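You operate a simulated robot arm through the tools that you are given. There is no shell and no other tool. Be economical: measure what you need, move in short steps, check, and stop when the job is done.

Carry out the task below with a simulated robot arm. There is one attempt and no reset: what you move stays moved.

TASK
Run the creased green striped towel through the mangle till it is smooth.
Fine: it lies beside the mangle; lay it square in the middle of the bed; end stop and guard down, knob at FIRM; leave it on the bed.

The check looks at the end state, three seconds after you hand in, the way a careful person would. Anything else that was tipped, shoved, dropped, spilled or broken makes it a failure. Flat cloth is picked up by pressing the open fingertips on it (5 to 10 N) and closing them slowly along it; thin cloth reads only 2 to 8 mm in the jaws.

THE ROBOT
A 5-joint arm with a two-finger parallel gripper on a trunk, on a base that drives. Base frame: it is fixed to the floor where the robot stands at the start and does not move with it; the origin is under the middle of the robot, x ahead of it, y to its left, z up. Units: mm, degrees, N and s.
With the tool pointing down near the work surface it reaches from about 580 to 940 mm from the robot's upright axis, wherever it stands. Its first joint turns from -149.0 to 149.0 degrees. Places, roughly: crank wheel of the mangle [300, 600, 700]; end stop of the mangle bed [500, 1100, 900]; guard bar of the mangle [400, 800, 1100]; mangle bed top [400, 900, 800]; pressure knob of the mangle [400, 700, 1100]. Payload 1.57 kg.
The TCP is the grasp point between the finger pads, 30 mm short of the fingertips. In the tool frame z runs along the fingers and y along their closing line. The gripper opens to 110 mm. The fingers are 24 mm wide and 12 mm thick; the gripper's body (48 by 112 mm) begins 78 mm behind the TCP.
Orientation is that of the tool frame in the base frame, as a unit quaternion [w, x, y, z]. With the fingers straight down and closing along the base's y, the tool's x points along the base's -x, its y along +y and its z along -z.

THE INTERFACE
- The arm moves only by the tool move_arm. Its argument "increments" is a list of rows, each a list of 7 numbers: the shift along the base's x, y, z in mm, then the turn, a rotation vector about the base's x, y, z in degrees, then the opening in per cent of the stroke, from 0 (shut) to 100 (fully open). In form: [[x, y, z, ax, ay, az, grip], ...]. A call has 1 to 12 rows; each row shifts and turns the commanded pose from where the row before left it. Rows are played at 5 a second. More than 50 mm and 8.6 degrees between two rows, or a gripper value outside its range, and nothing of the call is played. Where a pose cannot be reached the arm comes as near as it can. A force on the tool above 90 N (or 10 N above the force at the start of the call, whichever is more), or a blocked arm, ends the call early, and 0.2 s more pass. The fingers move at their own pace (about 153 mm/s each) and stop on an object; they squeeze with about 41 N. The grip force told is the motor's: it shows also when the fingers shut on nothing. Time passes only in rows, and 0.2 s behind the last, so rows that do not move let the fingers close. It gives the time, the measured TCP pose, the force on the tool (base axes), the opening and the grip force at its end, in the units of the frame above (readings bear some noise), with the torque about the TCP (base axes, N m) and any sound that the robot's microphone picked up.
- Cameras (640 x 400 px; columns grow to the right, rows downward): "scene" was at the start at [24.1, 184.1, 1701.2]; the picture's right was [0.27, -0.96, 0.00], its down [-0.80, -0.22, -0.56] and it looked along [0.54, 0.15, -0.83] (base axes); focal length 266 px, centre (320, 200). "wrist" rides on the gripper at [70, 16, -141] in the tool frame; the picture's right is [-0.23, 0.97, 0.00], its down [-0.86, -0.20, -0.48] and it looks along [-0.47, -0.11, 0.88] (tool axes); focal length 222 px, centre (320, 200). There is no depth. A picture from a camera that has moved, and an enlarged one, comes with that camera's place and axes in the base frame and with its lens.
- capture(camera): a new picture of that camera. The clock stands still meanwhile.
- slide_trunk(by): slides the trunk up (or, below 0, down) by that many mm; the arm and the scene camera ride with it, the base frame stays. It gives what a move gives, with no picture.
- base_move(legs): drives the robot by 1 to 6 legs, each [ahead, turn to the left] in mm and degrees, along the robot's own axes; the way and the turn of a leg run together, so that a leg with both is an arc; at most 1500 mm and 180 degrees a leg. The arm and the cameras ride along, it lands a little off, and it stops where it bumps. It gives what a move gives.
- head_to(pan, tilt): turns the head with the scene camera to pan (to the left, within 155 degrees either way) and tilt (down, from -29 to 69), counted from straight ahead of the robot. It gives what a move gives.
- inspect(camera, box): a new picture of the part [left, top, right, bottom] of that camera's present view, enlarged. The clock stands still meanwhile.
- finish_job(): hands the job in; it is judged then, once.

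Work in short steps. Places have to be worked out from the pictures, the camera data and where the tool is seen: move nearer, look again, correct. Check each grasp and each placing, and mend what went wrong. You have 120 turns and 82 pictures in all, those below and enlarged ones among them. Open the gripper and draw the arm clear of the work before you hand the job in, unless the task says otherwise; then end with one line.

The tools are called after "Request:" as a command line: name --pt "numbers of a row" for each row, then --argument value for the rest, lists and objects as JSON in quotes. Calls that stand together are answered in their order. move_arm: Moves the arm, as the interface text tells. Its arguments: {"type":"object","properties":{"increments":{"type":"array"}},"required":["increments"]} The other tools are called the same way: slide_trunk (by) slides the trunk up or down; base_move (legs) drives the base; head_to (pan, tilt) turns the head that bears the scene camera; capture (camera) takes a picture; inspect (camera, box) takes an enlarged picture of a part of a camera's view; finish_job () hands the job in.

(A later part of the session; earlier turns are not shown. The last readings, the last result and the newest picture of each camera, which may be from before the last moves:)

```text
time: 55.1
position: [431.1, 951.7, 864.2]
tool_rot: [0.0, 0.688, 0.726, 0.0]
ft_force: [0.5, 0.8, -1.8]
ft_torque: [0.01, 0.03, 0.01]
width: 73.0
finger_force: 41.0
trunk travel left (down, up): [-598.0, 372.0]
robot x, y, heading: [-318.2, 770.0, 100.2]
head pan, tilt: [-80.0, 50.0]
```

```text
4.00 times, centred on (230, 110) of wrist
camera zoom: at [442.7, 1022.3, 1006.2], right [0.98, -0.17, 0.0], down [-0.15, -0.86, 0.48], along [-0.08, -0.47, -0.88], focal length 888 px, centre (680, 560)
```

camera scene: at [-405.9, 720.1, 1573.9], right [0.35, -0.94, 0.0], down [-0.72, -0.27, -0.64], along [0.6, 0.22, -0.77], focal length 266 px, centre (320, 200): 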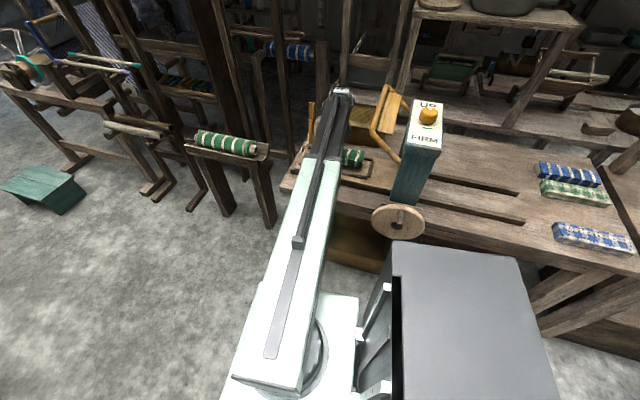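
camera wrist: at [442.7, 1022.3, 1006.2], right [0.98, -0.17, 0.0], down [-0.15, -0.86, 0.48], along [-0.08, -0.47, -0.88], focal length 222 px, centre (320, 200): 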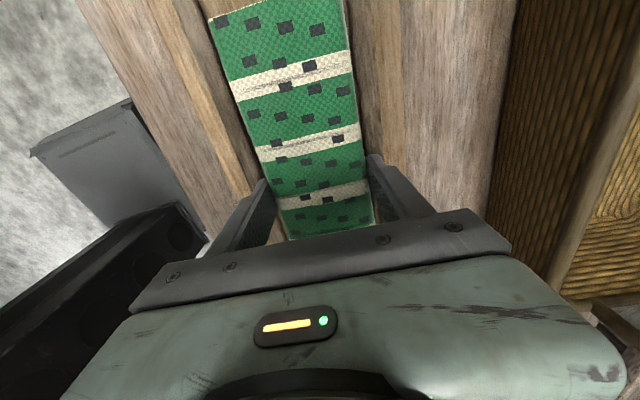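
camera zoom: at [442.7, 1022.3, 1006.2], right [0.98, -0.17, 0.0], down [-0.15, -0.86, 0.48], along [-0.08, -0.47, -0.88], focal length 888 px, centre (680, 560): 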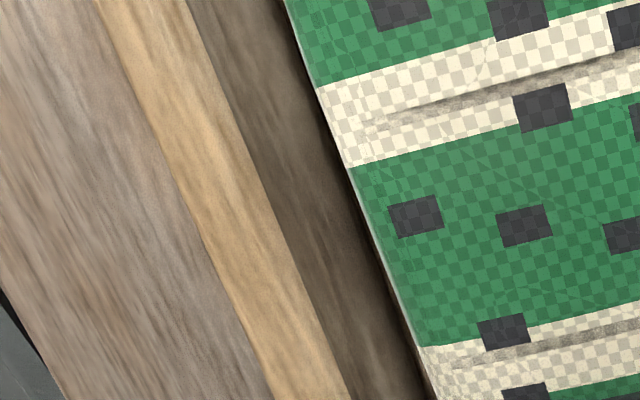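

Relative to the strips the cloth is about 4 mm too far in +x. I correct and lower in steps, watching the force.

Request:
move_arm --pt "-4 0 0 0 0 0 40" --pt "0 0 0 0 0 0 40"

Request:
slide_trunk --by -15

Request:
slide_trunk --by -6

Request:
inspect --camera "wrist" --box '[150, 0, 450, 230]'

```text
time: 55.7
position: [427.9, 952.0, 864.3]
tool_rot: [0.0, 0.688, 0.726, 0.0]
ft_force: [-0.5, 0.0, -1.4]
ft_torque: [-0.02, 0.0, 0.02]
width: 73.1
finger_force: 40.9
trunk travel left (down, up): [-598.0, 372.0]
robot x, y, heading: [-321.3, 769.9, 100.2]
head pan, tilt: [-80.0, 50.0]
```

```text
time: 56.4
position: [426.9, 952.4, 849.1]
tool_rot: [0.0, 0.688, 0.726, -0.001]
ft_force: [0.4, -0.7, -1.4]
ft_torque: [-0.03, -0.01, 0.0]
width: 73.0
finger_force: 40.6
trunk travel left (down, up): [-583.0, 387.0]
robot x, y, heading: [-322.6, 768.2, 100.3]
head pan, tilt: [-80.0, 50.0]
```

```text
time: 56.9
position: [427.8, 951.4, 843.7]
tool_rot: [0.001, 0.688, 0.726, 0.001]
ft_force: [-1.1, 0.3, -1.0]
ft_torque: [0.02, 0.02, -0.02]
width: 72.9
finger_force: 41.6
trunk travel left (down, up): [-577.0, 393.0]
robot x, y, heading: [-317.8, 764.2, 100.4]
head pan, tilt: [-80.0, 50.0]
```

```text
1.74 times, centred on (300, 115) of wrist
camera zoom: at [438.7, 1022.1, 985.1], right [0.98, -0.17, 0.0], down [-0.15, -0.86, 0.48], along [-0.08, -0.47, -0.88], focal length 386 px, centre (355, 348)
```

zoom: 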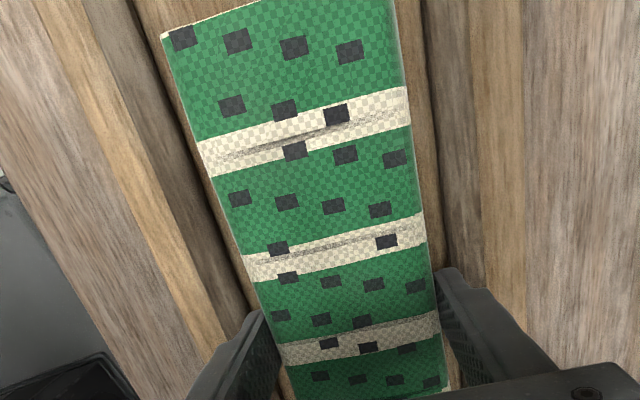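

Accounting for parallax the cloth is centred. I lower on in small steps to contact.

Request:
slide_trunk --by -6

Request:
slide_trunk --by -4

Request:
slide_trunk --by -3

```text
time: 57.5
position: [425.5, 951.7, 842.0]
tool_rot: [0.002, 0.687, 0.726, 0.004]
ft_force: [23.2, 3.9, 64.6]
ft_torque: [-0.09, -1.01, 0.11]
width: 73.1
finger_force: 41.0
trunk travel left (down, up): [-571.0, 399.0]
robot x, y, heading: [-319.0, 770.0, 100.2]
head pan, tilt: [-80.0, 50.0]
```

```text
time: 57.8
position: [425.1, 949.9, 841.3]
tool_rot: [0.004, 0.687, 0.726, 0.005]
ft_force: [-1.5, 0.4, 58.9]
ft_torque: [0.01, -0.51, -0.04]
width: 73.1
finger_force: 41.3
trunk travel left (down, up): [-571.0, 399.0]
robot x, y, heading: [-316.4, 766.6, 100.4]
head pan, tilt: [-80.0, 50.0]
stopped: the force on the tool passed its limit at 98 N (the readings are from after the stop); the commanded pose is now the measured one
```

```text
time: 58.2
position: [426.0, 950.0, 840.3]
tool_rot: [0.006, 0.687, 0.726, 0.007]
ft_force: [-6.0, -0.1, 75.5]
ft_torque: [-0.07, -0.78, -0.07]
width: 73.6
finger_force: 40.7
trunk travel left (down, up): [-569.0, 401.0]
robot x, y, heading: [-318.9, 769.1, 100.4]
head pan, tilt: [-80.0, 50.0]
stopped: the force on the tool passed its limit at 94 N (the readings are from after the stop); the commanded pose is now the measured one
```

Contact at about 842 mm. I relieve the force by 4 mm and look.

Request:
slide_trunk --by 4

Request:
inspect --camera "wrist" --box '[150, 0, 450, 230]'

Request:
inspect --camera "scene" --box '[280, 80, 420, 220]'

```text
time: 58.8
position: [427.5, 951.7, 841.8]
tool_rot: [0.004, 0.688, 0.726, 0.004]
ft_force: [-19.2, -3.1, 17.7]
ft_torque: [-0.27, -0.32, -0.27]
width: 73.1
finger_force: 40.5
trunk travel left (down, up): [-573.0, 397.0]
robot x, y, heading: [-317.5, 768.9, 100.2]
head pan, tilt: [-80.0, 50.0]
```

```text
1.74 times, centred on (300, 115) of wrist
camera zoom: at [438.0, 1021.8, 982.9], right [0.98, -0.17, 0.01], down [-0.16, -0.87, 0.48], along [-0.07, -0.47, -0.88], focal length 386 px, centre (355, 348)
```

zoom: 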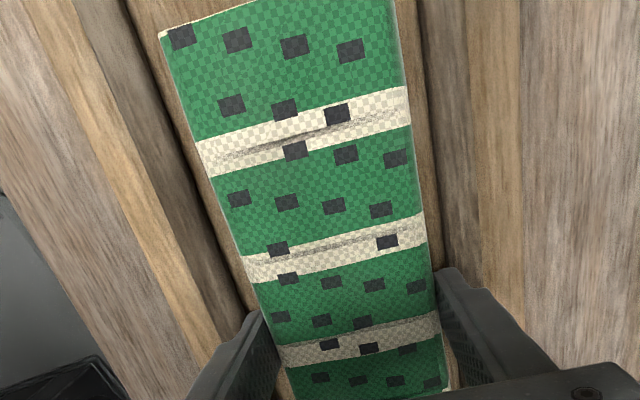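

```text
2.86 times, centred on (350, 150) of scene
camera zoom: at [-409.8, 719.4, 1547.9], right [0.35, -0.94, 0.0], down [-0.72, -0.27, -0.64], along [0.6, 0.22, -0.76], focal length 759 px, centre (234, 343)
```

zoom: 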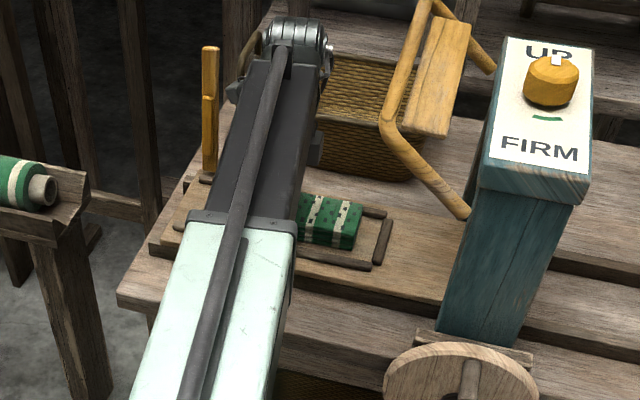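

The cloth rests on the bed inside the strips. I release by only a few millimetres first so the fingers don't push the strips.

Request:
move_arm --pt "0 0 0 0 0 0 67.5" --pt "0 0 0 0 0 0 68.5" --pt "0 0 0 0 0 0 69.5" --pt "0 0 0 0 0 0 70"

Request:
slide_trunk --by 6

Request:
inspect --camera "wrist" --box '[150, 0, 450, 230]'

```text
time: 59.8
position: [429.6, 951.3, 841.0]
tool_rot: [0.005, 0.687, 0.727, 0.006]
ft_force: [-8.9, -2.0, 13.1]
ft_torque: [-0.15, -0.37, -0.11]
width: 74.1
finger_force: 0.0
trunk travel left (down, up): [-573.0, 397.0]
robot x, y, heading: [-321.7, 770.2, 100.3]
head pan, tilt: [-80.0, 50.0]
```

```text
time: 60.3
position: [429.8, 953.6, 846.8]
tool_rot: [0.004, 0.687, 0.726, 0.005]
ft_force: [-0.1, -0.1, -0.7]
ft_torque: [-0.01, -0.03, 0.02]
width: 77.4
finger_force: 0.0
trunk travel left (down, up): [-579.0, 391.0]
robot x, y, heading: [-317.6, 766.1, 100.5]
head pan, tilt: [-80.0, 50.0]
```

```text
1.74 times, centred on (300, 115) of wrist
camera zoom: at [441.0, 1022.4, 987.4], right [0.98, -0.17, 0.01], down [-0.16, -0.87, 0.48], along [-0.07, -0.47, -0.88], focal length 386 px, centre (355, 348)
```

zoom: 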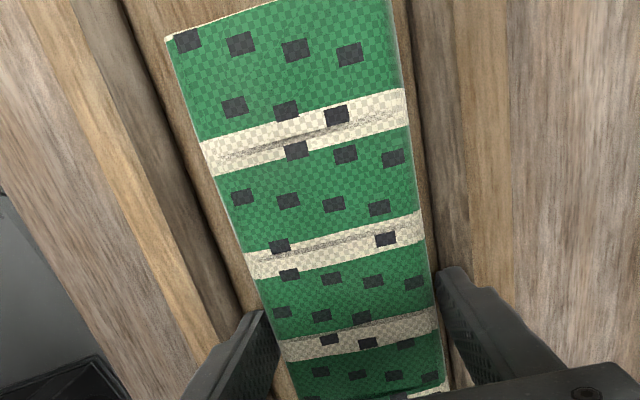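

Released: the cloth stayed on the bed. I raise straight up well clear and look at the result.

Request:
slide_trunk --by 40

Request:
slide_trunk --by 180

Request:
capture --camera "wrist"

```text
time: 61.2
position: [430.6, 952.9, 886.1]
tool_rot: [0.004, 0.687, 0.727, 0.005]
ft_force: [-0.5, 0.2, 0.6]
ft_torque: [0.01, 0.01, -0.03]
width: 77.1
finger_force: 0.0
trunk travel left (down, up): [-619.0, 351.0]
robot x, y, heading: [-320.8, 769.4, 100.4]
head pan, tilt: [-80.0, 50.0]
```

```text
time: 63.2
position: [430.3, 951.1, 1065.1]
tool_rot: [0.004, 0.687, 0.726, 0.004]
ft_force: [0.1, 0.1, -0.1]
ft_torque: [-0.01, -0.02, 0.01]
width: 77.1
finger_force: 0.1
trunk travel left (down, up): [-799.0, 171.0]
robot x, y, heading: [-319.2, 770.9, 100.4]
head pan, tilt: [-80.0, 50.0]
```

```text
38 pictures are left
camera wrist: at [440.8, 1022.3, 1207.4], right [0.98, -0.17, 0.01], down [-0.16, -0.87, 0.48], along [-0.07, -0.47, -0.88], focal length 222 px, centre (320, 200)
```

wrist: 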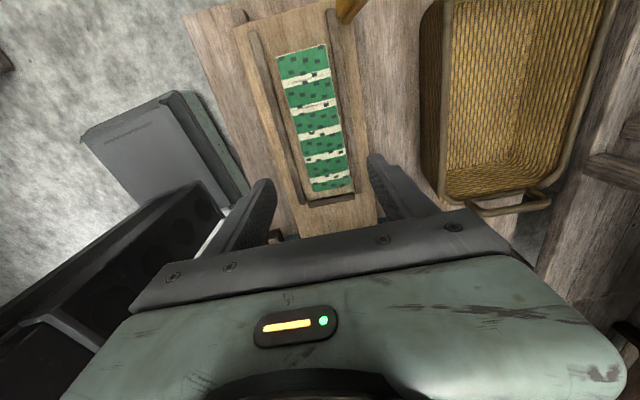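

The cloth lies square within the strips (about y 840–1067). Next the end stop: I enlarge it in the scene view.

Request:
inspect --camera "scene" --box '[270, 110, 430, 270]'

```text
2.50 times, centred on (350, 190) of scene
camera zoom: at [-405.9, 720.1, 1774.8], right [0.35, -0.94, 0.0], down [-0.72, -0.27, -0.64], along [0.6, 0.22, -0.77], focal length 664 px, centre (245, 225)
```

zoom: 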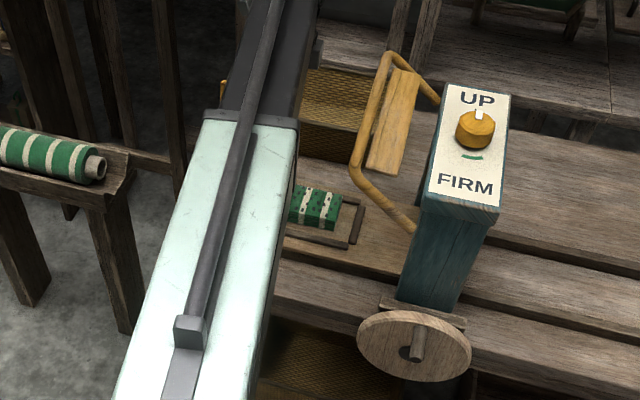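

The arm hides the stop, but from the earlier views it stands on the bed's far corner: base about (495, 1097, 800), top about (513, 1095, 1007), leaning outward. I spin the tool so the fingers close along y and move over its top.

Request:
move_arm --pt "6 10 3 0 0 8.1 70" --pt "6 12 3 0 0 8.1 80" --pt "6 12 3 0 0 8.1 90" --pt "6 12 3 0 0 8.1 90" --pt "6 12 3 0 0 8.1 90" --pt "6 13 0 0 0 8.1 90" --pt "6 13 0 0 0 8.1 90" --pt "6 13 0 0 0 8.1 90" --pt "6 13 0 0 0 8.1 90" --pt "6 13 0 0 0 8.1 90" --pt "6 13 0 0 0 8.1 90" --pt "0 0 0 0 0 0 90"

Request:
capture --camera "wrist"

```text
time: 65.8
position: [495.4, 1088.6, 1065.5]
tool_rot: [0.0, -0.021, 1.0, 0.006]
ft_force: [-0.4, 0.3, 0.4]
ft_torque: [-0.02, -0.01, -0.04]
width: 98.9
finger_force: 0.1
out of reach, approached as far as the arm can: row 1, 3, 5
trunk travel left (down, up): [-799.0, 171.0]
robot x, y, heading: [-324.6, 772.0, 100.5]
head pan, tilt: [-80.0, 50.0]
```

```text
36 pictures are left
camera wrist: at [425.7, 1100.1, 1207.4], right [0.19, 0.98, 0.01], down [0.86, -0.17, 0.48], along [0.47, -0.08, -0.88], focal length 222 px, centre (320, 200)
```

wrist: 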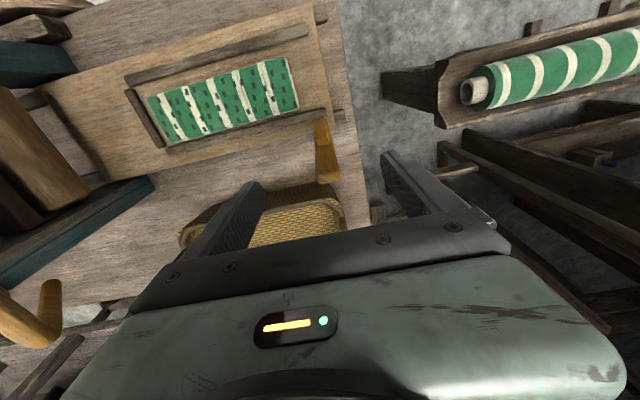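

The stop's top is seen at about (517, 1093), matching. I move over it and lower so the pads straddle its upper end, then close.

Request:
move_arm --pt "10 2 0 0 0 0 70" --pt "10 2 0 0 0 0 70"

Request:
slide_trunk --by -80

Request:
capture --camera "wrist"

```text
time: 66.4
position: [516.2, 1091.8, 1065.9]
tool_rot: [0.0, -0.02, 1.0, 0.006]
ft_force: [0.7, -0.7, -0.3]
ft_torque: [0.01, 0.03, -0.01]
width: 77.0
finger_force: 0.1
trunk travel left (down, up): [-799.0, 171.0]
robot x, y, heading: [-322.9, 770.0, 100.2]
head pan, tilt: [-80.0, 50.0]
```

```text
time: 67.5
position: [516.3, 1091.7, 984.7]
tool_rot: [0.0, -0.02, 1.0, 0.006]
ft_force: [-0.2, -0.2, 0.1]
ft_torque: [-0.01, -0.01, 0.02]
width: 76.7
finger_force: 0.1
trunk travel left (down, up): [-719.0, 251.0]
robot x, y, heading: [-318.8, 764.1, 100.3]
head pan, tilt: [-80.0, 50.0]
```

```text
35 pictures are left
camera wrist: at [445.5, 1103.7, 1127.5], right [0.19, 0.98, 0.01], down [0.86, -0.17, 0.48], along [0.47, -0.08, -0.88], focal length 222 px, centre (320, 200)
```

wrist: 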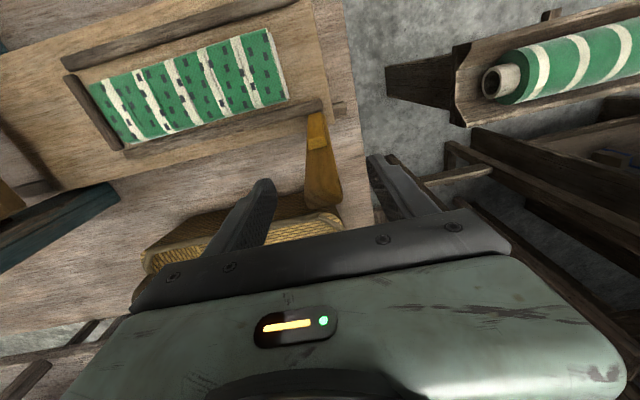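

The post stands between the pads. I centre by 2 mm and close on it.

Request:
move_arm --pt "-3 2 0 0 0 0 50" --pt "0 0 0 0 0 0 35" --pt "0 0 0 0 0 0 20" --pt "0 0 0 0 0 0 10" --pt "0 0 0 0 0 0 5"

```text
time: 68.7
position: [513.6, 1094.7, 986.8]
tool_rot: [0.0, -0.02, 1.0, 0.005]
ft_force: [1.3, 3.4, 2.0]
ft_torque: [-1.61, -0.19, 0.29]
width: 23.7
finger_force: 36.0
trunk travel left (down, up): [-719.0, 251.0]
robot x, y, heading: [-317.1, 767.3, 100.4]
head pan, tilt: [-80.0, 50.0]
```

Gripped at 24 mm. I try the first part of the arc about the hinge (towards the bed), to see that it turns freely.

Request:
move_arm --pt "-16.3 -0.8 0.8 0 0 0 5" --pt "-16.4 -0.8 -0.6 0 0 0 5" --pt "-16.3 -0.8 -2 0 0 0 5" --pt "0 0 0 0 0 0 5"

```text
time: 69.7
position: [466.9, 1090.3, 983.9]
tool_rot: [-0.001, -0.019, 1.0, 0.005]
ft_force: [8.2, -1.7, -15.6]
ft_torque: [-1.38, -1.02, 0.15]
width: 23.9
finger_force: 35.7
trunk travel left (down, up): [-719.0, 251.0]
robot x, y, heading: [-321.2, 764.8, 100.4]
head pan, tilt: [-80.0, 50.0]
```

It turns. I continue the arc.

Request:
move_arm --pt "-17 -0.9 -2.5 0 0 0 5" --pt "-15.7 -0.8 -4.6 0 0 0 5" --pt "-15.3 -0.8 -6.1 0 0 0 5" --pt "-14.6 -0.7 -7.3 0 0 0 5" --pt "-14 -0.7 -8.5 0 0 0 5" --pt "0 0 0 0 0 0 5"

Request:
capture --camera "wrist"

```text
time: 71.1
position: [390.9, 1089.2, 982.8]
tool_rot: [-0.002, -0.02, 1.0, 0.006]
ft_force: [17.9, 2.5, -26.7]
ft_torque: [-0.83, -0.28, -0.14]
width: 23.4
finger_force: 35.9
out of reach, approached as far as the arm can: row 1, 2, 3, 4, 5
trunk travel left (down, up): [-719.0, 251.0]
robot x, y, heading: [-315.1, 766.9, 100.5]
head pan, tilt: [-80.0, 50.0]
```

```text
34 pictures are left
camera wrist: at [321.0, 1100.6, 1124.9], right [0.19, 0.98, 0.01], down [0.86, -0.17, 0.47], along [0.47, -0.08, -0.88], focal length 222 px, centre (320, 200)
```

wrist: 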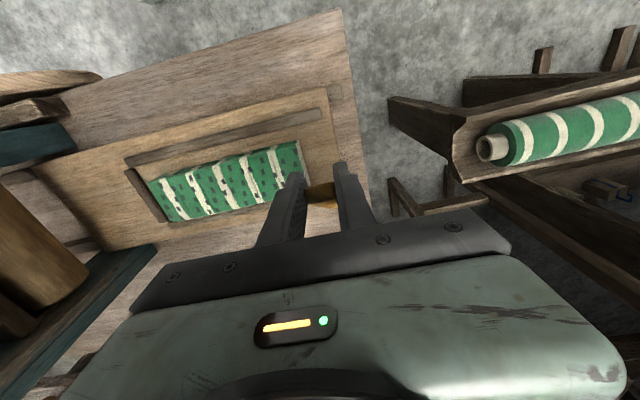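

The arm alone cannot go lower here, so I lower by trunk, alternating with moves in -x along the arc.

Request:
slide_trunk --by -30

Request:
move_arm --pt "-10 -0.5 0 0 0 0 5" --pt "-12 -0.5 0 0 0 0 5"

Request:
slide_trunk --by -30

Request:
move_arm --pt "-10 -0.5 0 0 0 0 5" --pt "-12 -0.5 0 0 0 0 5"

Request:
capture --camera "wrist"

```text
time: 71.9
position: [384.6, 1087.4, 956.8]
tool_rot: [0.0, -0.02, 1.0, 0.006]
ft_force: [-20.8, 1.6, 17.2]
ft_torque: [-0.78, 0.84, -0.25]
width: 24.0
finger_force: 36.3
trunk travel left (down, up): [-689.0, 281.0]
robot x, y, heading: [-318.7, 771.6, 100.5]
head pan, tilt: [-80.0, 50.0]
```

```text
time: 72.5
position: [370.9, 1086.0, 953.1]
tool_rot: [0.0, -0.019, 1.0, 0.006]
ft_force: [23.5, 0.1, -23.1]
ft_torque: [-0.68, -0.36, -0.01]
width: 24.0
finger_force: 36.1
trunk travel left (down, up): [-689.0, 281.0]
robot x, y, heading: [-317.3, 768.9, 100.4]
head pan, tilt: [-80.0, 50.0]
```

```text
time: 73.2
position: [364.4, 1086.2, 925.4]
tool_rot: [-0.001, -0.02, 1.0, 0.006]
ft_force: [-9.8, -3.1, -1.0]
ft_torque: [-0.51, 1.05, -0.26]
width: 23.6
finger_force: 35.7
trunk travel left (down, up): [-659.0, 311.0]
robot x, y, heading: [-319.0, 766.5, 100.3]
head pan, tilt: [-80.0, 50.0]
```

```text
time: 73.8
position: [348.7, 1086.0, 922.5]
tool_rot: [0.001, -0.02, 1.0, 0.006]
ft_force: [28.3, -0.7, -20.1]
ft_torque: [-0.35, -0.2, 0.03]
width: 23.9
finger_force: 35.7
trunk travel left (down, up): [-659.0, 311.0]
robot x, y, heading: [-319.6, 768.8, 100.4]
head pan, tilt: [-80.0, 50.0]
```

```text
33 pictures are left
camera wrist: at [277.5, 1098.0, 1064.8], right [0.19, 0.98, 0.01], down [0.86, -0.17, 0.48], along [0.47, -0.08, -0.88], focal length 222 px, centre (320, 200)
```

wrist: 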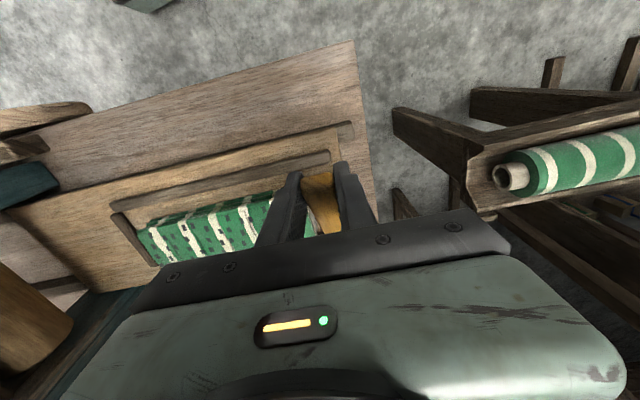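

The stop is past half-way. I continue down.

Request:
slide_trunk --by -30

Request:
move_arm --pt "-8 -0.5 0 0 0 0 5" --pt "-8 -0.5 0 0 0 0 5"

Request:
slide_trunk --by -30

Request:
move_arm --pt "-6 -0.3 0 0 0 0 5" --pt "-6 -0.3 0 0 0 0 5"

Request:
capture --camera "wrist"

```text
time: 74.6
position: [340.8, 1085.2, 897.0]
tool_rot: [-0.003, -0.02, 1.0, 0.006]
ft_force: [-17.2, -2.6, 1.1]
ft_torque: [-0.36, 0.98, 0.21]
width: 23.9
finger_force: 35.3
trunk travel left (down, up): [-629.0, 341.0]
robot x, y, heading: [-323.7, 769.5, 100.2]
head pan, tilt: [-80.0, 50.0]
```

```text
time: 75.2
position: [332.0, 1084.6, 893.6]
tool_rot: [0.001, -0.02, 1.0, 0.006]
ft_force: [30.3, 4.1, -11.3]
ft_torque: [0.01, -0.39, 0.69]
width: 23.9
finger_force: 36.3
trunk travel left (down, up): [-629.0, 341.0]
robot x, y, heading: [-318.8, 764.6, 100.5]
head pan, tilt: [-80.0, 50.0]
```

```text
time: 75.9
position: [322.8, 1085.4, 867.3]
tool_rot: [-0.003, -0.02, 1.0, 0.006]
ft_force: [-28.9, -2.0, 4.4]
ft_torque: [-0.13, 0.57, 0.77]
width: 23.8
finger_force: 35.8
trunk travel left (down, up): [-599.0, 371.0]
robot x, y, heading: [-319.8, 771.7, 100.6]
head pan, tilt: [-80.0, 50.0]
```

```text
time: 76.5
position: [322.4, 1083.0, 864.5]
tool_rot: [0.002, -0.02, 1.0, 0.006]
ft_force: [32.2, 5.7, -6.4]
ft_torque: [-0.1, -0.25, 0.78]
width: 24.0
finger_force: 36.2
trunk travel left (down, up): [-599.0, 371.0]
robot x, y, heading: [-317.4, 767.8, 100.5]
head pan, tilt: [-80.0, 50.0]
```

```text
32 pictures are left
camera wrist: at [250.3, 1096.0, 1004.9], right [0.19, 0.98, 0.01], down [0.86, -0.17, 0.48], along [0.47, -0.08, -0.88], focal length 222 px, centre (320, 200)
```

wrist: 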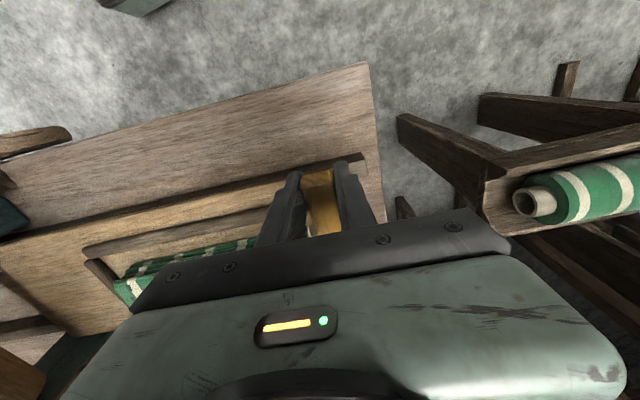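

About 20° remain. I release, rise, shut the fingers and press the stop down from above.

Request:
move_arm --pt "0 0 0 0 0 0 25" --pt "0 0 0 0 0 0 32" --pt "0 0 0 0 0 0 36"

Request:
slide_trunk --by 60

Request:
move_arm --pt "10 1 0 0 0 0 10" --pt "10 1 0 0 0 0 0" --pt "10 1 0 0 0 0 0" --pt "0 0 0 0 0 0 0"

Request:
capture --camera "wrist"

```text
time: 77.3
position: [316.5, 1083.3, 866.2]
tool_rot: [-0.001, -0.019, 1.0, 0.006]
ft_force: [-0.6, 0.6, -0.7]
ft_torque: [-0.01, 0.03, -0.01]
width: 39.5
finger_force: 0.2
trunk travel left (down, up): [-599.0, 371.0]
robot x, y, heading: [-317.7, 768.9, 100.4]
head pan, tilt: [-80.0, 50.0]
```

```text
time: 78.3
position: [315.7, 1084.5, 926.4]
tool_rot: [-0.001, -0.02, 1.0, 0.006]
ft_force: [-0.2, -0.8, 0.7]
ft_torque: [-0.02, -0.03, 0.01]
width: 39.7
finger_force: 0.0
trunk travel left (down, up): [-659.0, 311.0]
robot x, y, heading: [-320.1, 769.3, 100.5]
head pan, tilt: [-80.0, 50.0]
```

```text
time: 79.3
position: [346.4, 1085.9, 926.2]
tool_rot: [0.0, -0.02, 1.0, 0.007]
ft_force: [-1.2, 0.4, -0.6]
ft_torque: [-0.01, -0.02, 0.03]
width: 0.0
finger_force: 21.3
trunk travel left (down, up): [-659.0, 311.0]
robot x, y, heading: [-315.6, 766.5, 100.2]
head pan, tilt: [-80.0, 50.0]
```

```text
31 pictures are left
camera wrist: at [275.6, 1098.4, 1067.4], right [0.19, 0.98, 0.01], down [0.86, -0.17, 0.48], along [0.47, -0.08, -0.88], focal length 222 px, centre (320, 200)
```

wrist: 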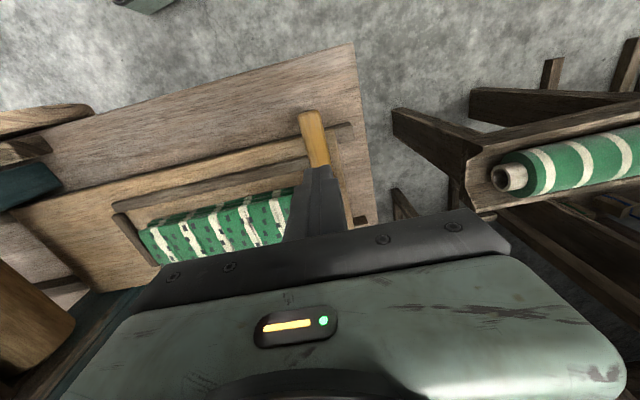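

I press down over the stop; contact height will tell whether it is flat.

Request:
slide_trunk --by -45

Request:
slide_trunk --by -14

Request:
slide_trunk --by -8

```text
time: 80.2
position: [344.9, 1085.6, 881.4]
tool_rot: [0.0, -0.02, 1.0, 0.006]
ft_force: [-0.4, -1.1, 0.6]
ft_torque: [0.0, 0.02, -0.01]
width: 0.1
finger_force: 21.4
trunk travel left (down, up): [-614.0, 356.0]
robot x, y, heading: [-320.3, 769.6, 100.5]
head pan, tilt: [-80.0, 50.0]
```

```text
time: 80.8
position: [346.8, 1086.4, 867.0]
tool_rot: [0.0, -0.02, 1.0, 0.007]
ft_force: [1.2, -0.7, -0.6]
ft_torque: [-0.02, -0.01, 0.0]
width: 0.0
finger_force: 21.4
trunk travel left (down, up): [-600.0, 370.0]
robot x, y, heading: [-314.5, 768.9, 100.5]
head pan, tilt: [-80.0, 50.0]
```

```text
time: 81.4
position: [345.5, 1086.7, 859.6]
tool_rot: [0.0, -0.02, 1.0, 0.006]
ft_force: [-1.3, 0.2, 0.5]
ft_torque: [0.03, 0.01, 0.02]
width: 0.0
finger_force: 20.4
trunk travel left (down, up): [-592.0, 378.0]
robot x, y, heading: [-320.5, 768.8, 100.3]
head pan, tilt: [-80.0, 50.0]
```

No contact at tip height 830, so the stop fell flat already. A little lower to confirm.

Request:
slide_trunk --by -6

Request:
slide_trunk --by -5

Request:
inspect --camera "wrist" --box '[120, 40, 400, 230]'

```text
time: 82.0
position: [344.9, 1086.0, 854.8]
tool_rot: [0.003, -0.02, 1.0, 0.007]
ft_force: [15.2, 4.8, 46.1]
ft_torque: [0.1, -0.91, 0.05]
width: 0.1
finger_force: 21.5
trunk travel left (down, up): [-586.0, 384.0]
robot x, y, heading: [-320.8, 772.8, 100.1]
head pan, tilt: [-80.0, 50.0]
```

```text
time: 82.4
position: [346.2, 1086.0, 854.2]
tool_rot: [0.006, -0.02, 1.0, 0.008]
ft_force: [0.4, -0.5, 71.1]
ft_torque: [-0.1, -0.63, -0.11]
width: 0.1
finger_force: 21.1
trunk travel left (down, up): [-583.0, 387.0]
robot x, y, heading: [-320.5, 768.4, 100.3]
head pan, tilt: [-80.0, 50.0]
stopped: the force on the tool passed its limit at 97 N (the readings are from after the stop); the commanded pose is now the measured one
```

```text
2.11 times, centred on (260, 135) of wrist
camera zoom: at [273.1, 1096.8, 994.8], right [0.19, 0.98, 0.02], down [0.86, -0.17, 0.49], along [0.48, -0.08, -0.87], focal length 468 px, centre (446, 337)
```

zoom: 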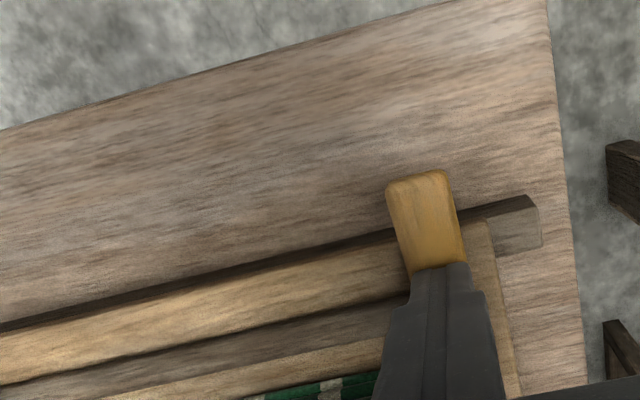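

The stop is firmly down at 825 mm. I rise well clear, straighten the small tilt, and look at the guard.

Request:
slide_trunk --by 335

Request:
move_arm --pt "-30 20 0 -0.93 0.67 0 0" --pt "-30 20 0 0 0 0 0"

Request:
inspect --camera "scene" --box '[280, 130, 440, 290]'

```text
time: 85.7
position: [348.3, 1085.9, 1185.0]
tool_rot: [0.003, -0.02, 1.0, 0.007]
ft_force: [0.1, -1.2, 0.4]
ft_torque: [0.0, 0.02, 0.01]
width: 0.2
finger_force: 21.3
trunk travel left (down, up): [-918.0, 52.0]
robot x, y, heading: [-319.4, 768.1, 100.2]
head pan, tilt: [-80.0, 50.0]
```

```text
time: 86.3
position: [288.2, 1126.6, 1185.7]
tool_rot: [-0.002, -0.021, 1.0, 0.0]
ft_force: [0.1, -0.2, 1.0]
ft_torque: [-0.04, -0.01, -0.01]
width: 0.0
finger_force: 21.7
trunk travel left (down, up): [-918.0, 52.0]
robot x, y, heading: [-313.1, 769.6, 100.3]
head pan, tilt: [-80.0, 50.0]
```

```text
2.50 times, centred on (360, 210) of scene
camera zoom: at [-406.5, 720.4, 1893.8], right [0.35, -0.94, 0.0], down [-0.72, -0.27, -0.64], along [0.6, 0.22, -0.77], focal length 664 px, centre (220, 175)
```

zoom: 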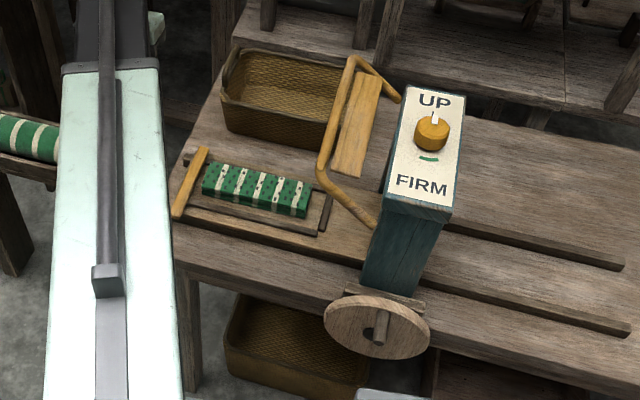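

The stop lies across the bed's end. The guard's bar is at about (409, 809, 1106), hinge at y≈715, z≈992. I move the shut fingers above the bar to press it down.

Request:
move_arm --pt "17 -43 0 0 0 0 0" --pt "17 -43 0 0 0 0 0" --pt "17 -43 0 0 0 0 0" --pt "17 -43 0 0 0 0 0" --pt "17 -44 0 0 0 0 0" --pt "18 -44 0 0 0 0 0" --pt "18 -44 0 0 0 0 0" --pt "0 0 0 0 0 0 0"

Request:
capture --camera "wrist"

```text
time: 88.1
position: [410.6, 821.8, 1184.7]
tool_rot: [-0.003, -0.02, 1.0, -0.001]
ft_force: [0.3, 0.1, 1.1]
ft_torque: [0.0, 0.01, -0.01]
width: 0.0
finger_force: 21.2
trunk travel left (down, up): [-918.0, 52.0]
robot x, y, heading: [-319.9, 770.4, 100.0]
head pan, tilt: [-80.0, 50.0]
```

```text
28 pictures are left
camera wrist: at [340.4, 836.5, 1326.5], right [0.19, 0.98, 0.0], down [0.86, -0.16, 0.47], along [0.47, -0.09, -0.88], focal length 222 px, centre (320, 200)
```

wrist: 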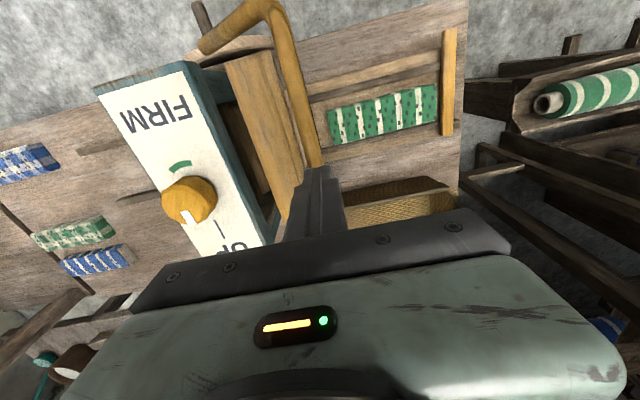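

The fingers are right above the bar. I lower with the trunk to contact.

Request:
slide_trunk --by -34

Request:
slide_trunk --by -10

Request:
slide_trunk --by -8

```text
time: 88.9
position: [410.3, 822.6, 1150.7]
tool_rot: [-0.002, -0.021, 1.0, -0.001]
ft_force: [-0.3, 0.1, 0.2]
ft_torque: [0.01, -0.01, 0.02]
width: 0.0
finger_force: 21.4
trunk travel left (down, up): [-884.0, 86.0]
robot x, y, heading: [-318.6, 767.0, 100.3]
head pan, tilt: [-80.0, 50.0]
```

```text
time: 89.5
position: [409.7, 823.2, 1140.0]
tool_rot: [-0.003, -0.02, 1.0, -0.001]
ft_force: [0.4, -0.3, -0.1]
ft_torque: [0.01, 0.0, 0.02]
width: 0.1
finger_force: 21.5
trunk travel left (down, up): [-874.0, 96.0]
robot x, y, heading: [-318.9, 768.0, 100.3]
head pan, tilt: [-80.0, 50.0]
```

```text
time: 90.0
position: [410.1, 822.7, 1133.3]
tool_rot: [-0.003, -0.021, 1.0, -0.001]
ft_force: [-1.1, -0.3, 0.4]
ft_torque: [0.06, -0.01, -0.02]
width: 0.0
finger_force: 21.0
trunk travel left (down, up): [-866.0, 104.0]
robot x, y, heading: [-318.0, 767.3, 100.3]
head pan, tilt: [-80.0, 50.0]
```

No contact yet at tip height 1103; I look where the bar is relative to the fingers.

Request:
inspect --camera "wrist" --box '[220, 100, 420, 250]'

Request:
inspect --camera "scene" --box '[310, 120, 430, 240]'

```text
2.67 times, centred on (320, 175) of wrist
camera zoom: at [340.3, 836.7, 1274.5], right [0.19, 0.98, 0.0], down [0.86, -0.16, 0.47], along [0.47, -0.09, -0.88], focal length 592 px, centre (320, 267)
```

zoom: 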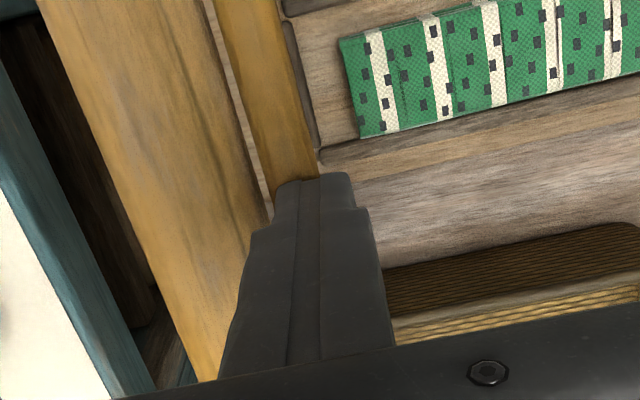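

```text
3.33 times, centred on (370, 180) of scene
camera zoom: at [-406.0, 720.1, 1841.7], right [0.35, -0.94, 0.0], down [-0.72, -0.27, -0.64], along [0.6, 0.22, -0.77], focal length 886 px, centre (153, 267)
```

zoom: 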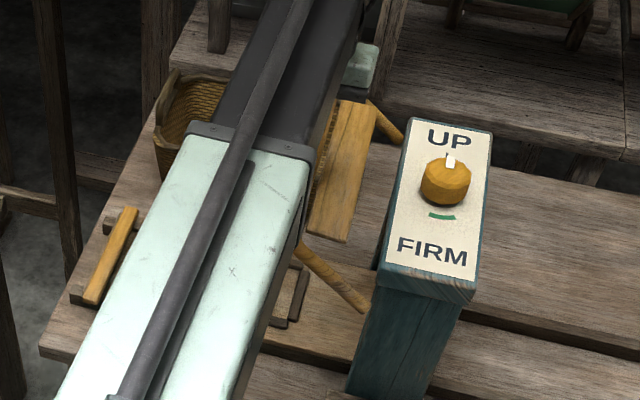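

The bar is just under the left half of the fingertips. I shift 6 mm to -y and continue lowering to contact.

Request:
move_arm --pt "0 -6 0 0 0 0 0"

Request:
slide_trunk --by -6

Request:
slide_trunk --by -6

Request:
slide_trunk --by -6

```text
time: 90.4
position: [411.0, 816.7, 1133.2]
tool_rot: [-0.002, -0.02, 1.0, -0.002]
ft_force: [-0.3, -0.4, 0.1]
ft_torque: [0.04, -0.01, -0.03]
width: 0.1
finger_force: 21.0
trunk travel left (down, up): [-866.0, 104.0]
robot x, y, heading: [-321.2, 768.8, 100.2]
head pan, tilt: [-80.0, 50.0]
```

```text
time: 91.0
position: [410.3, 816.9, 1126.5]
tool_rot: [-0.002, -0.021, 1.0, -0.001]
ft_force: [-0.4, 0.1, 0.2]
ft_torque: [0.02, 0.04, 0.03]
width: 0.0
finger_force: 21.2
trunk travel left (down, up): [-860.0, 110.0]
robot x, y, heading: [-318.8, 768.3, 100.2]
head pan, tilt: [-80.0, 50.0]
```

```text
time: 91.5
position: [409.6, 815.8, 1121.6]
tool_rot: [-0.003, -0.02, 1.0, 0.0]
ft_force: [0.3, -0.2, 1.4]
ft_torque: [0.08, 0.04, 0.04]
width: 0.0
finger_force: 21.4
trunk travel left (down, up): [-854.0, 116.0]
robot x, y, heading: [-319.2, 767.4, 100.3]
head pan, tilt: [-80.0, 50.0]
```

```text
time: 92.1
position: [410.4, 815.9, 1114.4]
tool_rot: [-0.002, -0.019, 1.0, -0.002]
ft_force: [-0.2, -0.5, -1.2]
ft_torque: [0.04, 0.04, 0.0]
width: 0.1
finger_force: 21.3
trunk travel left (down, up): [-848.0, 122.0]
robot x, y, heading: [-317.1, 766.4, 100.2]
head pan, tilt: [-80.0, 50.0]
```

Still almost no force: either the guard moves very easily or I am passing beside it. I look.

Request:
inspect --camera "wrist" --box '[200, 40, 440, 220]'

```text
2.22 times, centred on (320, 130) of wrist
camera zoom: at [340.5, 829.9, 1256.3], right [0.19, 0.98, 0.0], down [0.86, -0.16, 0.47], along [0.47, -0.09, -0.88], focal length 494 px, centre (320, 356)
```

zoom: 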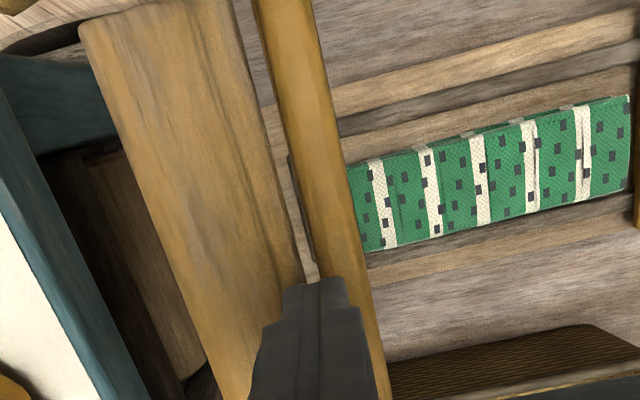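

The finger is now on the housing side of the bar, so I can push it outward in +y. A small push first.

Request:
move_arm --pt "0 6 0 0 0 0 0" --pt "0 6 0 0 0 0 0" --pt "0 6 0 0 0 0 0"

Request:
inspect --camera "wrist" --box '[200, 40, 440, 220]'

```text
time: 92.9
position: [409.4, 834.0, 1115.1]
tool_rot: [-0.003, -0.02, 1.0, -0.001]
ft_force: [0.6, 0.9, 1.2]
ft_torque: [0.03, -0.02, -0.02]
width: 0.0
finger_force: 21.4
trunk travel left (down, up): [-848.0, 122.0]
robot x, y, heading: [-321.4, 771.3, 100.3]
head pan, tilt: [-80.0, 50.0]
```

```text
2.22 times, centred on (320, 130) of wrist
camera zoom: at [340.4, 848.8, 1256.5], right [0.19, 0.98, 0.0], down [0.86, -0.16, 0.47], along [0.47, -0.09, -0.88], focal length 494 px, centre (320, 356)
```

zoom: 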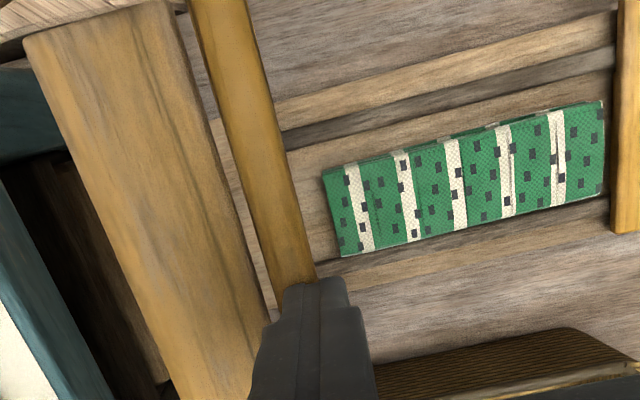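

No force, and the bar lies below the tips again — perhaps the guard is already moving with light touch. I check in the scene.

Request:
inspect --camera "scene" --box '[310, 110, 430, 230]'

```text
3.33 times, centred on (370, 170) of scene
camera zoom: at [-406.0, 720.2, 1823.8], right [0.35, -0.94, 0.0], down [-0.72, -0.27, -0.64], along [0.6, 0.22, -0.77], focal length 886 px, centre (153, 300)
```

zoom: 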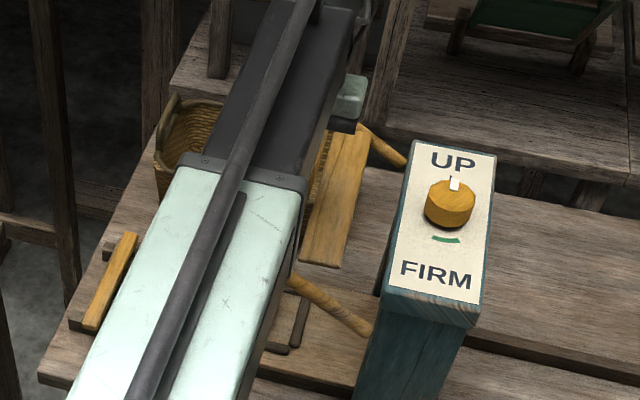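

Comparing views, the bar has moved from y≈811 to ≈829: the guard follows with hardly any force. I continue down along its arc.

Request:
slide_trunk --by -20

Request:
move_arm --pt "0 6 0 0 0 0 0" --pt "0 5 0 0 0 0 0"

Request:
slide_trunk --by -20

Request:
inspect --camera "wrist" --box '[160, 40, 440, 240]'

```text
time: 93.5
position: [410.5, 834.1, 1093.8]
tool_rot: [-0.002, -0.019, 1.0, -0.001]
ft_force: [0.0, -0.5, -0.2]
ft_torque: [0.02, 0.0, 0.0]
width: 0.0
finger_force: 21.2
trunk travel left (down, up): [-828.0, 142.0]
robot x, y, heading: [-316.1, 770.2, 100.3]
head pan, tilt: [-80.0, 50.0]
```

```text
time: 94.1
position: [410.4, 845.3, 1094.5]
tool_rot: [-0.003, -0.019, 1.0, -0.001]
ft_force: [0.8, 0.0, 0.7]
ft_torque: [0.01, 0.03, 0.0]
width: 0.2
finger_force: 21.0
trunk travel left (down, up): [-828.0, 142.0]
robot x, y, heading: [-323.3, 770.4, 100.4]
head pan, tilt: [-80.0, 50.0]
```

```text
time: 94.8
position: [409.5, 845.3, 1072.8]
tool_rot: [-0.003, -0.019, 1.0, -0.001]
ft_force: [0.6, -0.8, 0.2]
ft_torque: [0.01, 0.04, -0.01]
width: 0.1
finger_force: 21.2
trunk travel left (down, up): [-808.0, 162.0]
robot x, y, heading: [-319.7, 767.4, 100.4]
head pan, tilt: [-80.0, 50.0]
```

```text
2.00 times, centred on (300, 140) of wrist
camera zoom: at [340.1, 859.4, 1216.4], right [0.19, 0.98, 0.0], down [0.86, -0.16, 0.47], along [0.47, -0.09, -0.88], focal length 444 px, centre (360, 320)
```

zoom: 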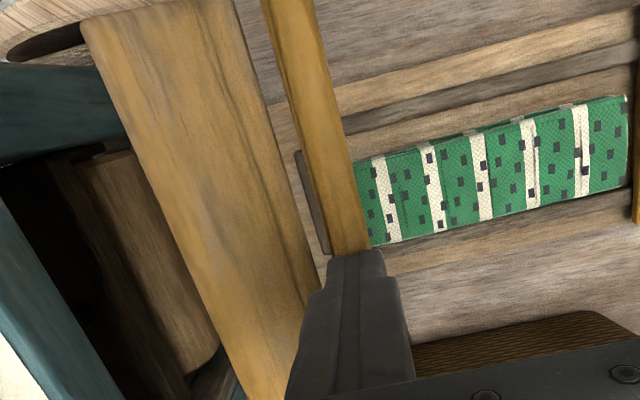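

The guard follows. I continue lowering.

Request:
move_arm --pt "0 6 0 0 0 0 0" --pt "0 3 0 0 0 0 0"

Request:
slide_trunk --by -22

Request:
move_arm --pt "0 5 0 0 0 0 0"

Request:
slide_trunk --by -22

Request:
inspect --camera "wrist" --box '[160, 40, 440, 240]'

```text
time: 95.4
position: [410.0, 853.9, 1075.2]
tool_rot: [-0.003, -0.019, 1.0, -0.002]
ft_force: [0.5, -1.0, -0.3]
ft_torque: [-0.02, -0.01, -0.01]
width: 0.2
finger_force: 20.9
trunk travel left (down, up): [-808.0, 162.0]
robot x, y, heading: [-319.2, 766.4, 100.5]
head pan, tilt: [-80.0, 50.0]
```

```text
time: 96.1
position: [410.6, 853.7, 1053.2]
tool_rot: [-0.002, -0.019, 1.0, -0.001]
ft_force: [0.1, 0.7, 0.3]
ft_torque: [-0.01, -0.01, 0.0]
width: 0.2
finger_force: 21.7
trunk travel left (down, up): [-786.0, 184.0]
robot x, y, heading: [-318.5, 766.4, 100.4]
head pan, tilt: [-80.0, 50.0]
```

```text
time: 96.5
position: [411.4, 859.4, 1052.7]
tool_rot: [-0.002, -0.02, 1.0, -0.001]
ft_force: [-0.9, -0.4, -0.9]
ft_torque: [0.03, 0.01, 0.0]
width: 0.3
finger_force: 21.5
trunk travel left (down, up): [-786.0, 184.0]
robot x, y, heading: [-316.0, 769.4, 100.2]
head pan, tilt: [-80.0, 50.0]
```

```text
time: 97.2
position: [411.2, 858.8, 1030.7]
tool_rot: [-0.002, -0.019, 1.0, -0.001]
ft_force: [0.4, -0.3, -0.4]
ft_torque: [0.0, 0.03, 0.01]
width: 0.0
finger_force: 21.5
trunk travel left (down, up): [-764.0, 206.0]
robot x, y, heading: [-320.3, 767.6, 100.4]
head pan, tilt: [-80.0, 50.0]
```

```text
2.00 times, centred on (300, 140) of wrist
camera zoom: at [340.2, 873.1, 1172.4], right [0.19, 0.98, 0.0], down [0.86, -0.16, 0.47], along [0.47, -0.09, -0.88], focal length 444 px, centre (360, 320)
```

zoom: 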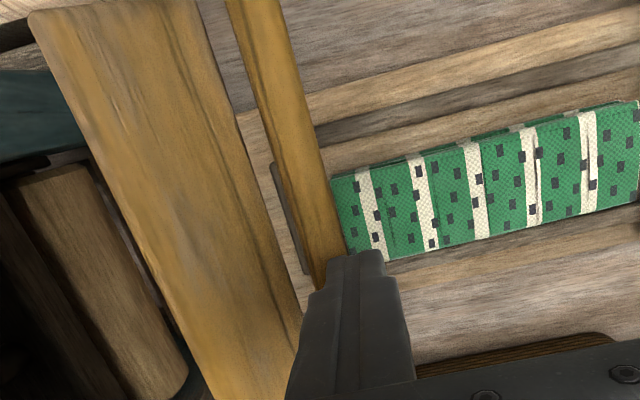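

Good. The bar is now near horizontal with its hinge; I continue straight down with y about constant.

Request:
move_arm --pt "0 -3 0 0 0 0 0"

Request:
slide_trunk --by -25

Request:
slide_trunk --by -15

Request:
slide_trunk --by -12

Request:
inspect --camera "wrist" --box '[160, 40, 440, 240]'

```text
time: 97.6
position: [410.1, 856.7, 1031.1]
tool_rot: [-0.003, -0.018, 1.0, -0.001]
ft_force: [0.3, 0.3, 0.1]
ft_torque: [-0.02, 0.02, 0.01]
width: 0.1
finger_force: 21.2
trunk travel left (down, up): [-764.0, 206.0]
robot x, y, heading: [-322.5, 766.7, 100.2]
head pan, tilt: [-80.0, 50.0]
```

```text
time: 98.3
position: [409.3, 857.3, 1006.2]
tool_rot: [-0.002, -0.02, 1.0, -0.001]
ft_force: [0.2, 0.1, -0.2]
ft_torque: [0.03, -0.01, 0.0]
width: 0.1
finger_force: 21.0
trunk travel left (down, up): [-739.0, 231.0]
robot x, y, heading: [-320.3, 770.3, 100.4]
head pan, tilt: [-80.0, 50.0]
```

```text
time: 98.9
position: [410.8, 856.4, 990.8]
tool_rot: [-0.002, -0.021, 1.0, 0.0]
ft_force: [-0.1, 0.6, -0.1]
ft_torque: [-0.01, 0.01, -0.03]
width: 0.1
finger_force: 20.8
trunk travel left (down, up): [-724.0, 246.0]
robot x, y, heading: [-323.0, 765.0, 100.3]
head pan, tilt: [-80.0, 50.0]
```

```text
time: 99.5
position: [409.2, 855.8, 977.9]
tool_rot: [-0.003, -0.02, 1.0, -0.001]
ft_force: [0.0, 0.0, 0.0]
ft_torque: [0.0, 0.03, -0.02]
width: 0.0
finger_force: 21.1
trunk travel left (down, up): [-712.0, 258.0]
robot x, y, heading: [-315.9, 768.9, 100.4]
head pan, tilt: [-80.0, 50.0]
```

```text
2.00 times, centred on (300, 140) of wrist
camera zoom: at [340.2, 870.5, 1120.4], right [0.19, 0.98, 0.0], down [0.86, -0.16, 0.47], along [0.47, -0.09, -0.88], focal length 444 px, centre (360, 320)
```

zoom: 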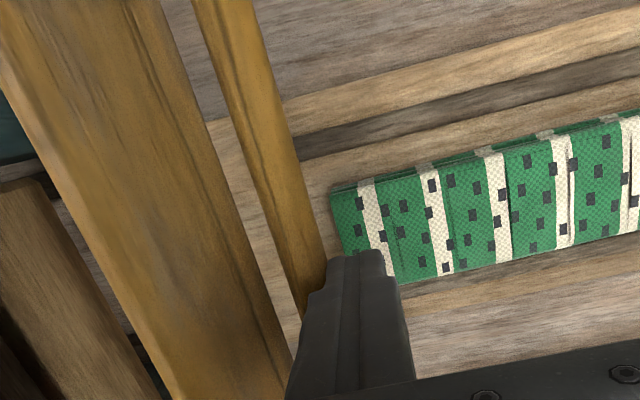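

The bar has dropped away to the housing side of the fingers; it probably fell to its rest. I rise and move aside to look.

Request:
slide_trunk --by 225

Request:
move_arm --pt "-10 40 0 0 0 0 0" --pt "-10 40 0 0 0 0 0" --pt "-10 45 0 0 0 0 0" --pt "-10 45 0 0 0 0 0" --pt "-10 45 0 0 0 0 0"

Request:
inspect --camera "scene" --box '[280, 130, 440, 290]'

```text
time: 101.9
position: [410.0, 857.1, 1203.1]
tool_rot: [-0.002, -0.02, 1.0, -0.001]
ft_force: [-0.1, -0.6, -0.5]
ft_torque: [-0.05, -0.02, 0.03]
width: 0.3
finger_force: 21.6
trunk travel left (down, up): [-937.0, 33.0]
robot x, y, heading: [-324.0, 769.4, 100.2]
head pan, tilt: [-80.0, 50.0]
```

```text
time: 103.1
position: [360.0, 1073.1, 1202.8]
tool_rot: [-0.003, -0.019, 1.0, -0.001]
ft_force: [1.3, -0.2, 0.5]
ft_torque: [-0.04, -0.01, 0.0]
width: 0.3
finger_force: 21.5
trunk travel left (down, up): [-937.0, 33.0]
robot x, y, heading: [-317.0, 769.2, 100.6]
head pan, tilt: [-80.0, 50.0]
```

```text
2.50 times, centred on (360, 210) of scene
camera zoom: at [-406.1, 720.9, 1912.8], right [0.35, -0.94, 0.0], down [-0.72, -0.27, -0.64], along [0.6, 0.22, -0.77], focal length 664 px, centre (220, 175)
```

zoom: 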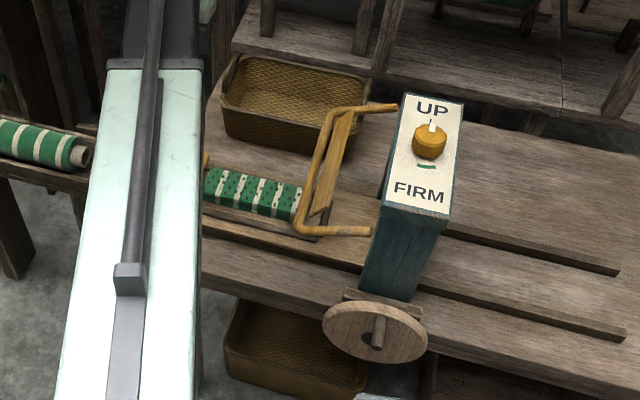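

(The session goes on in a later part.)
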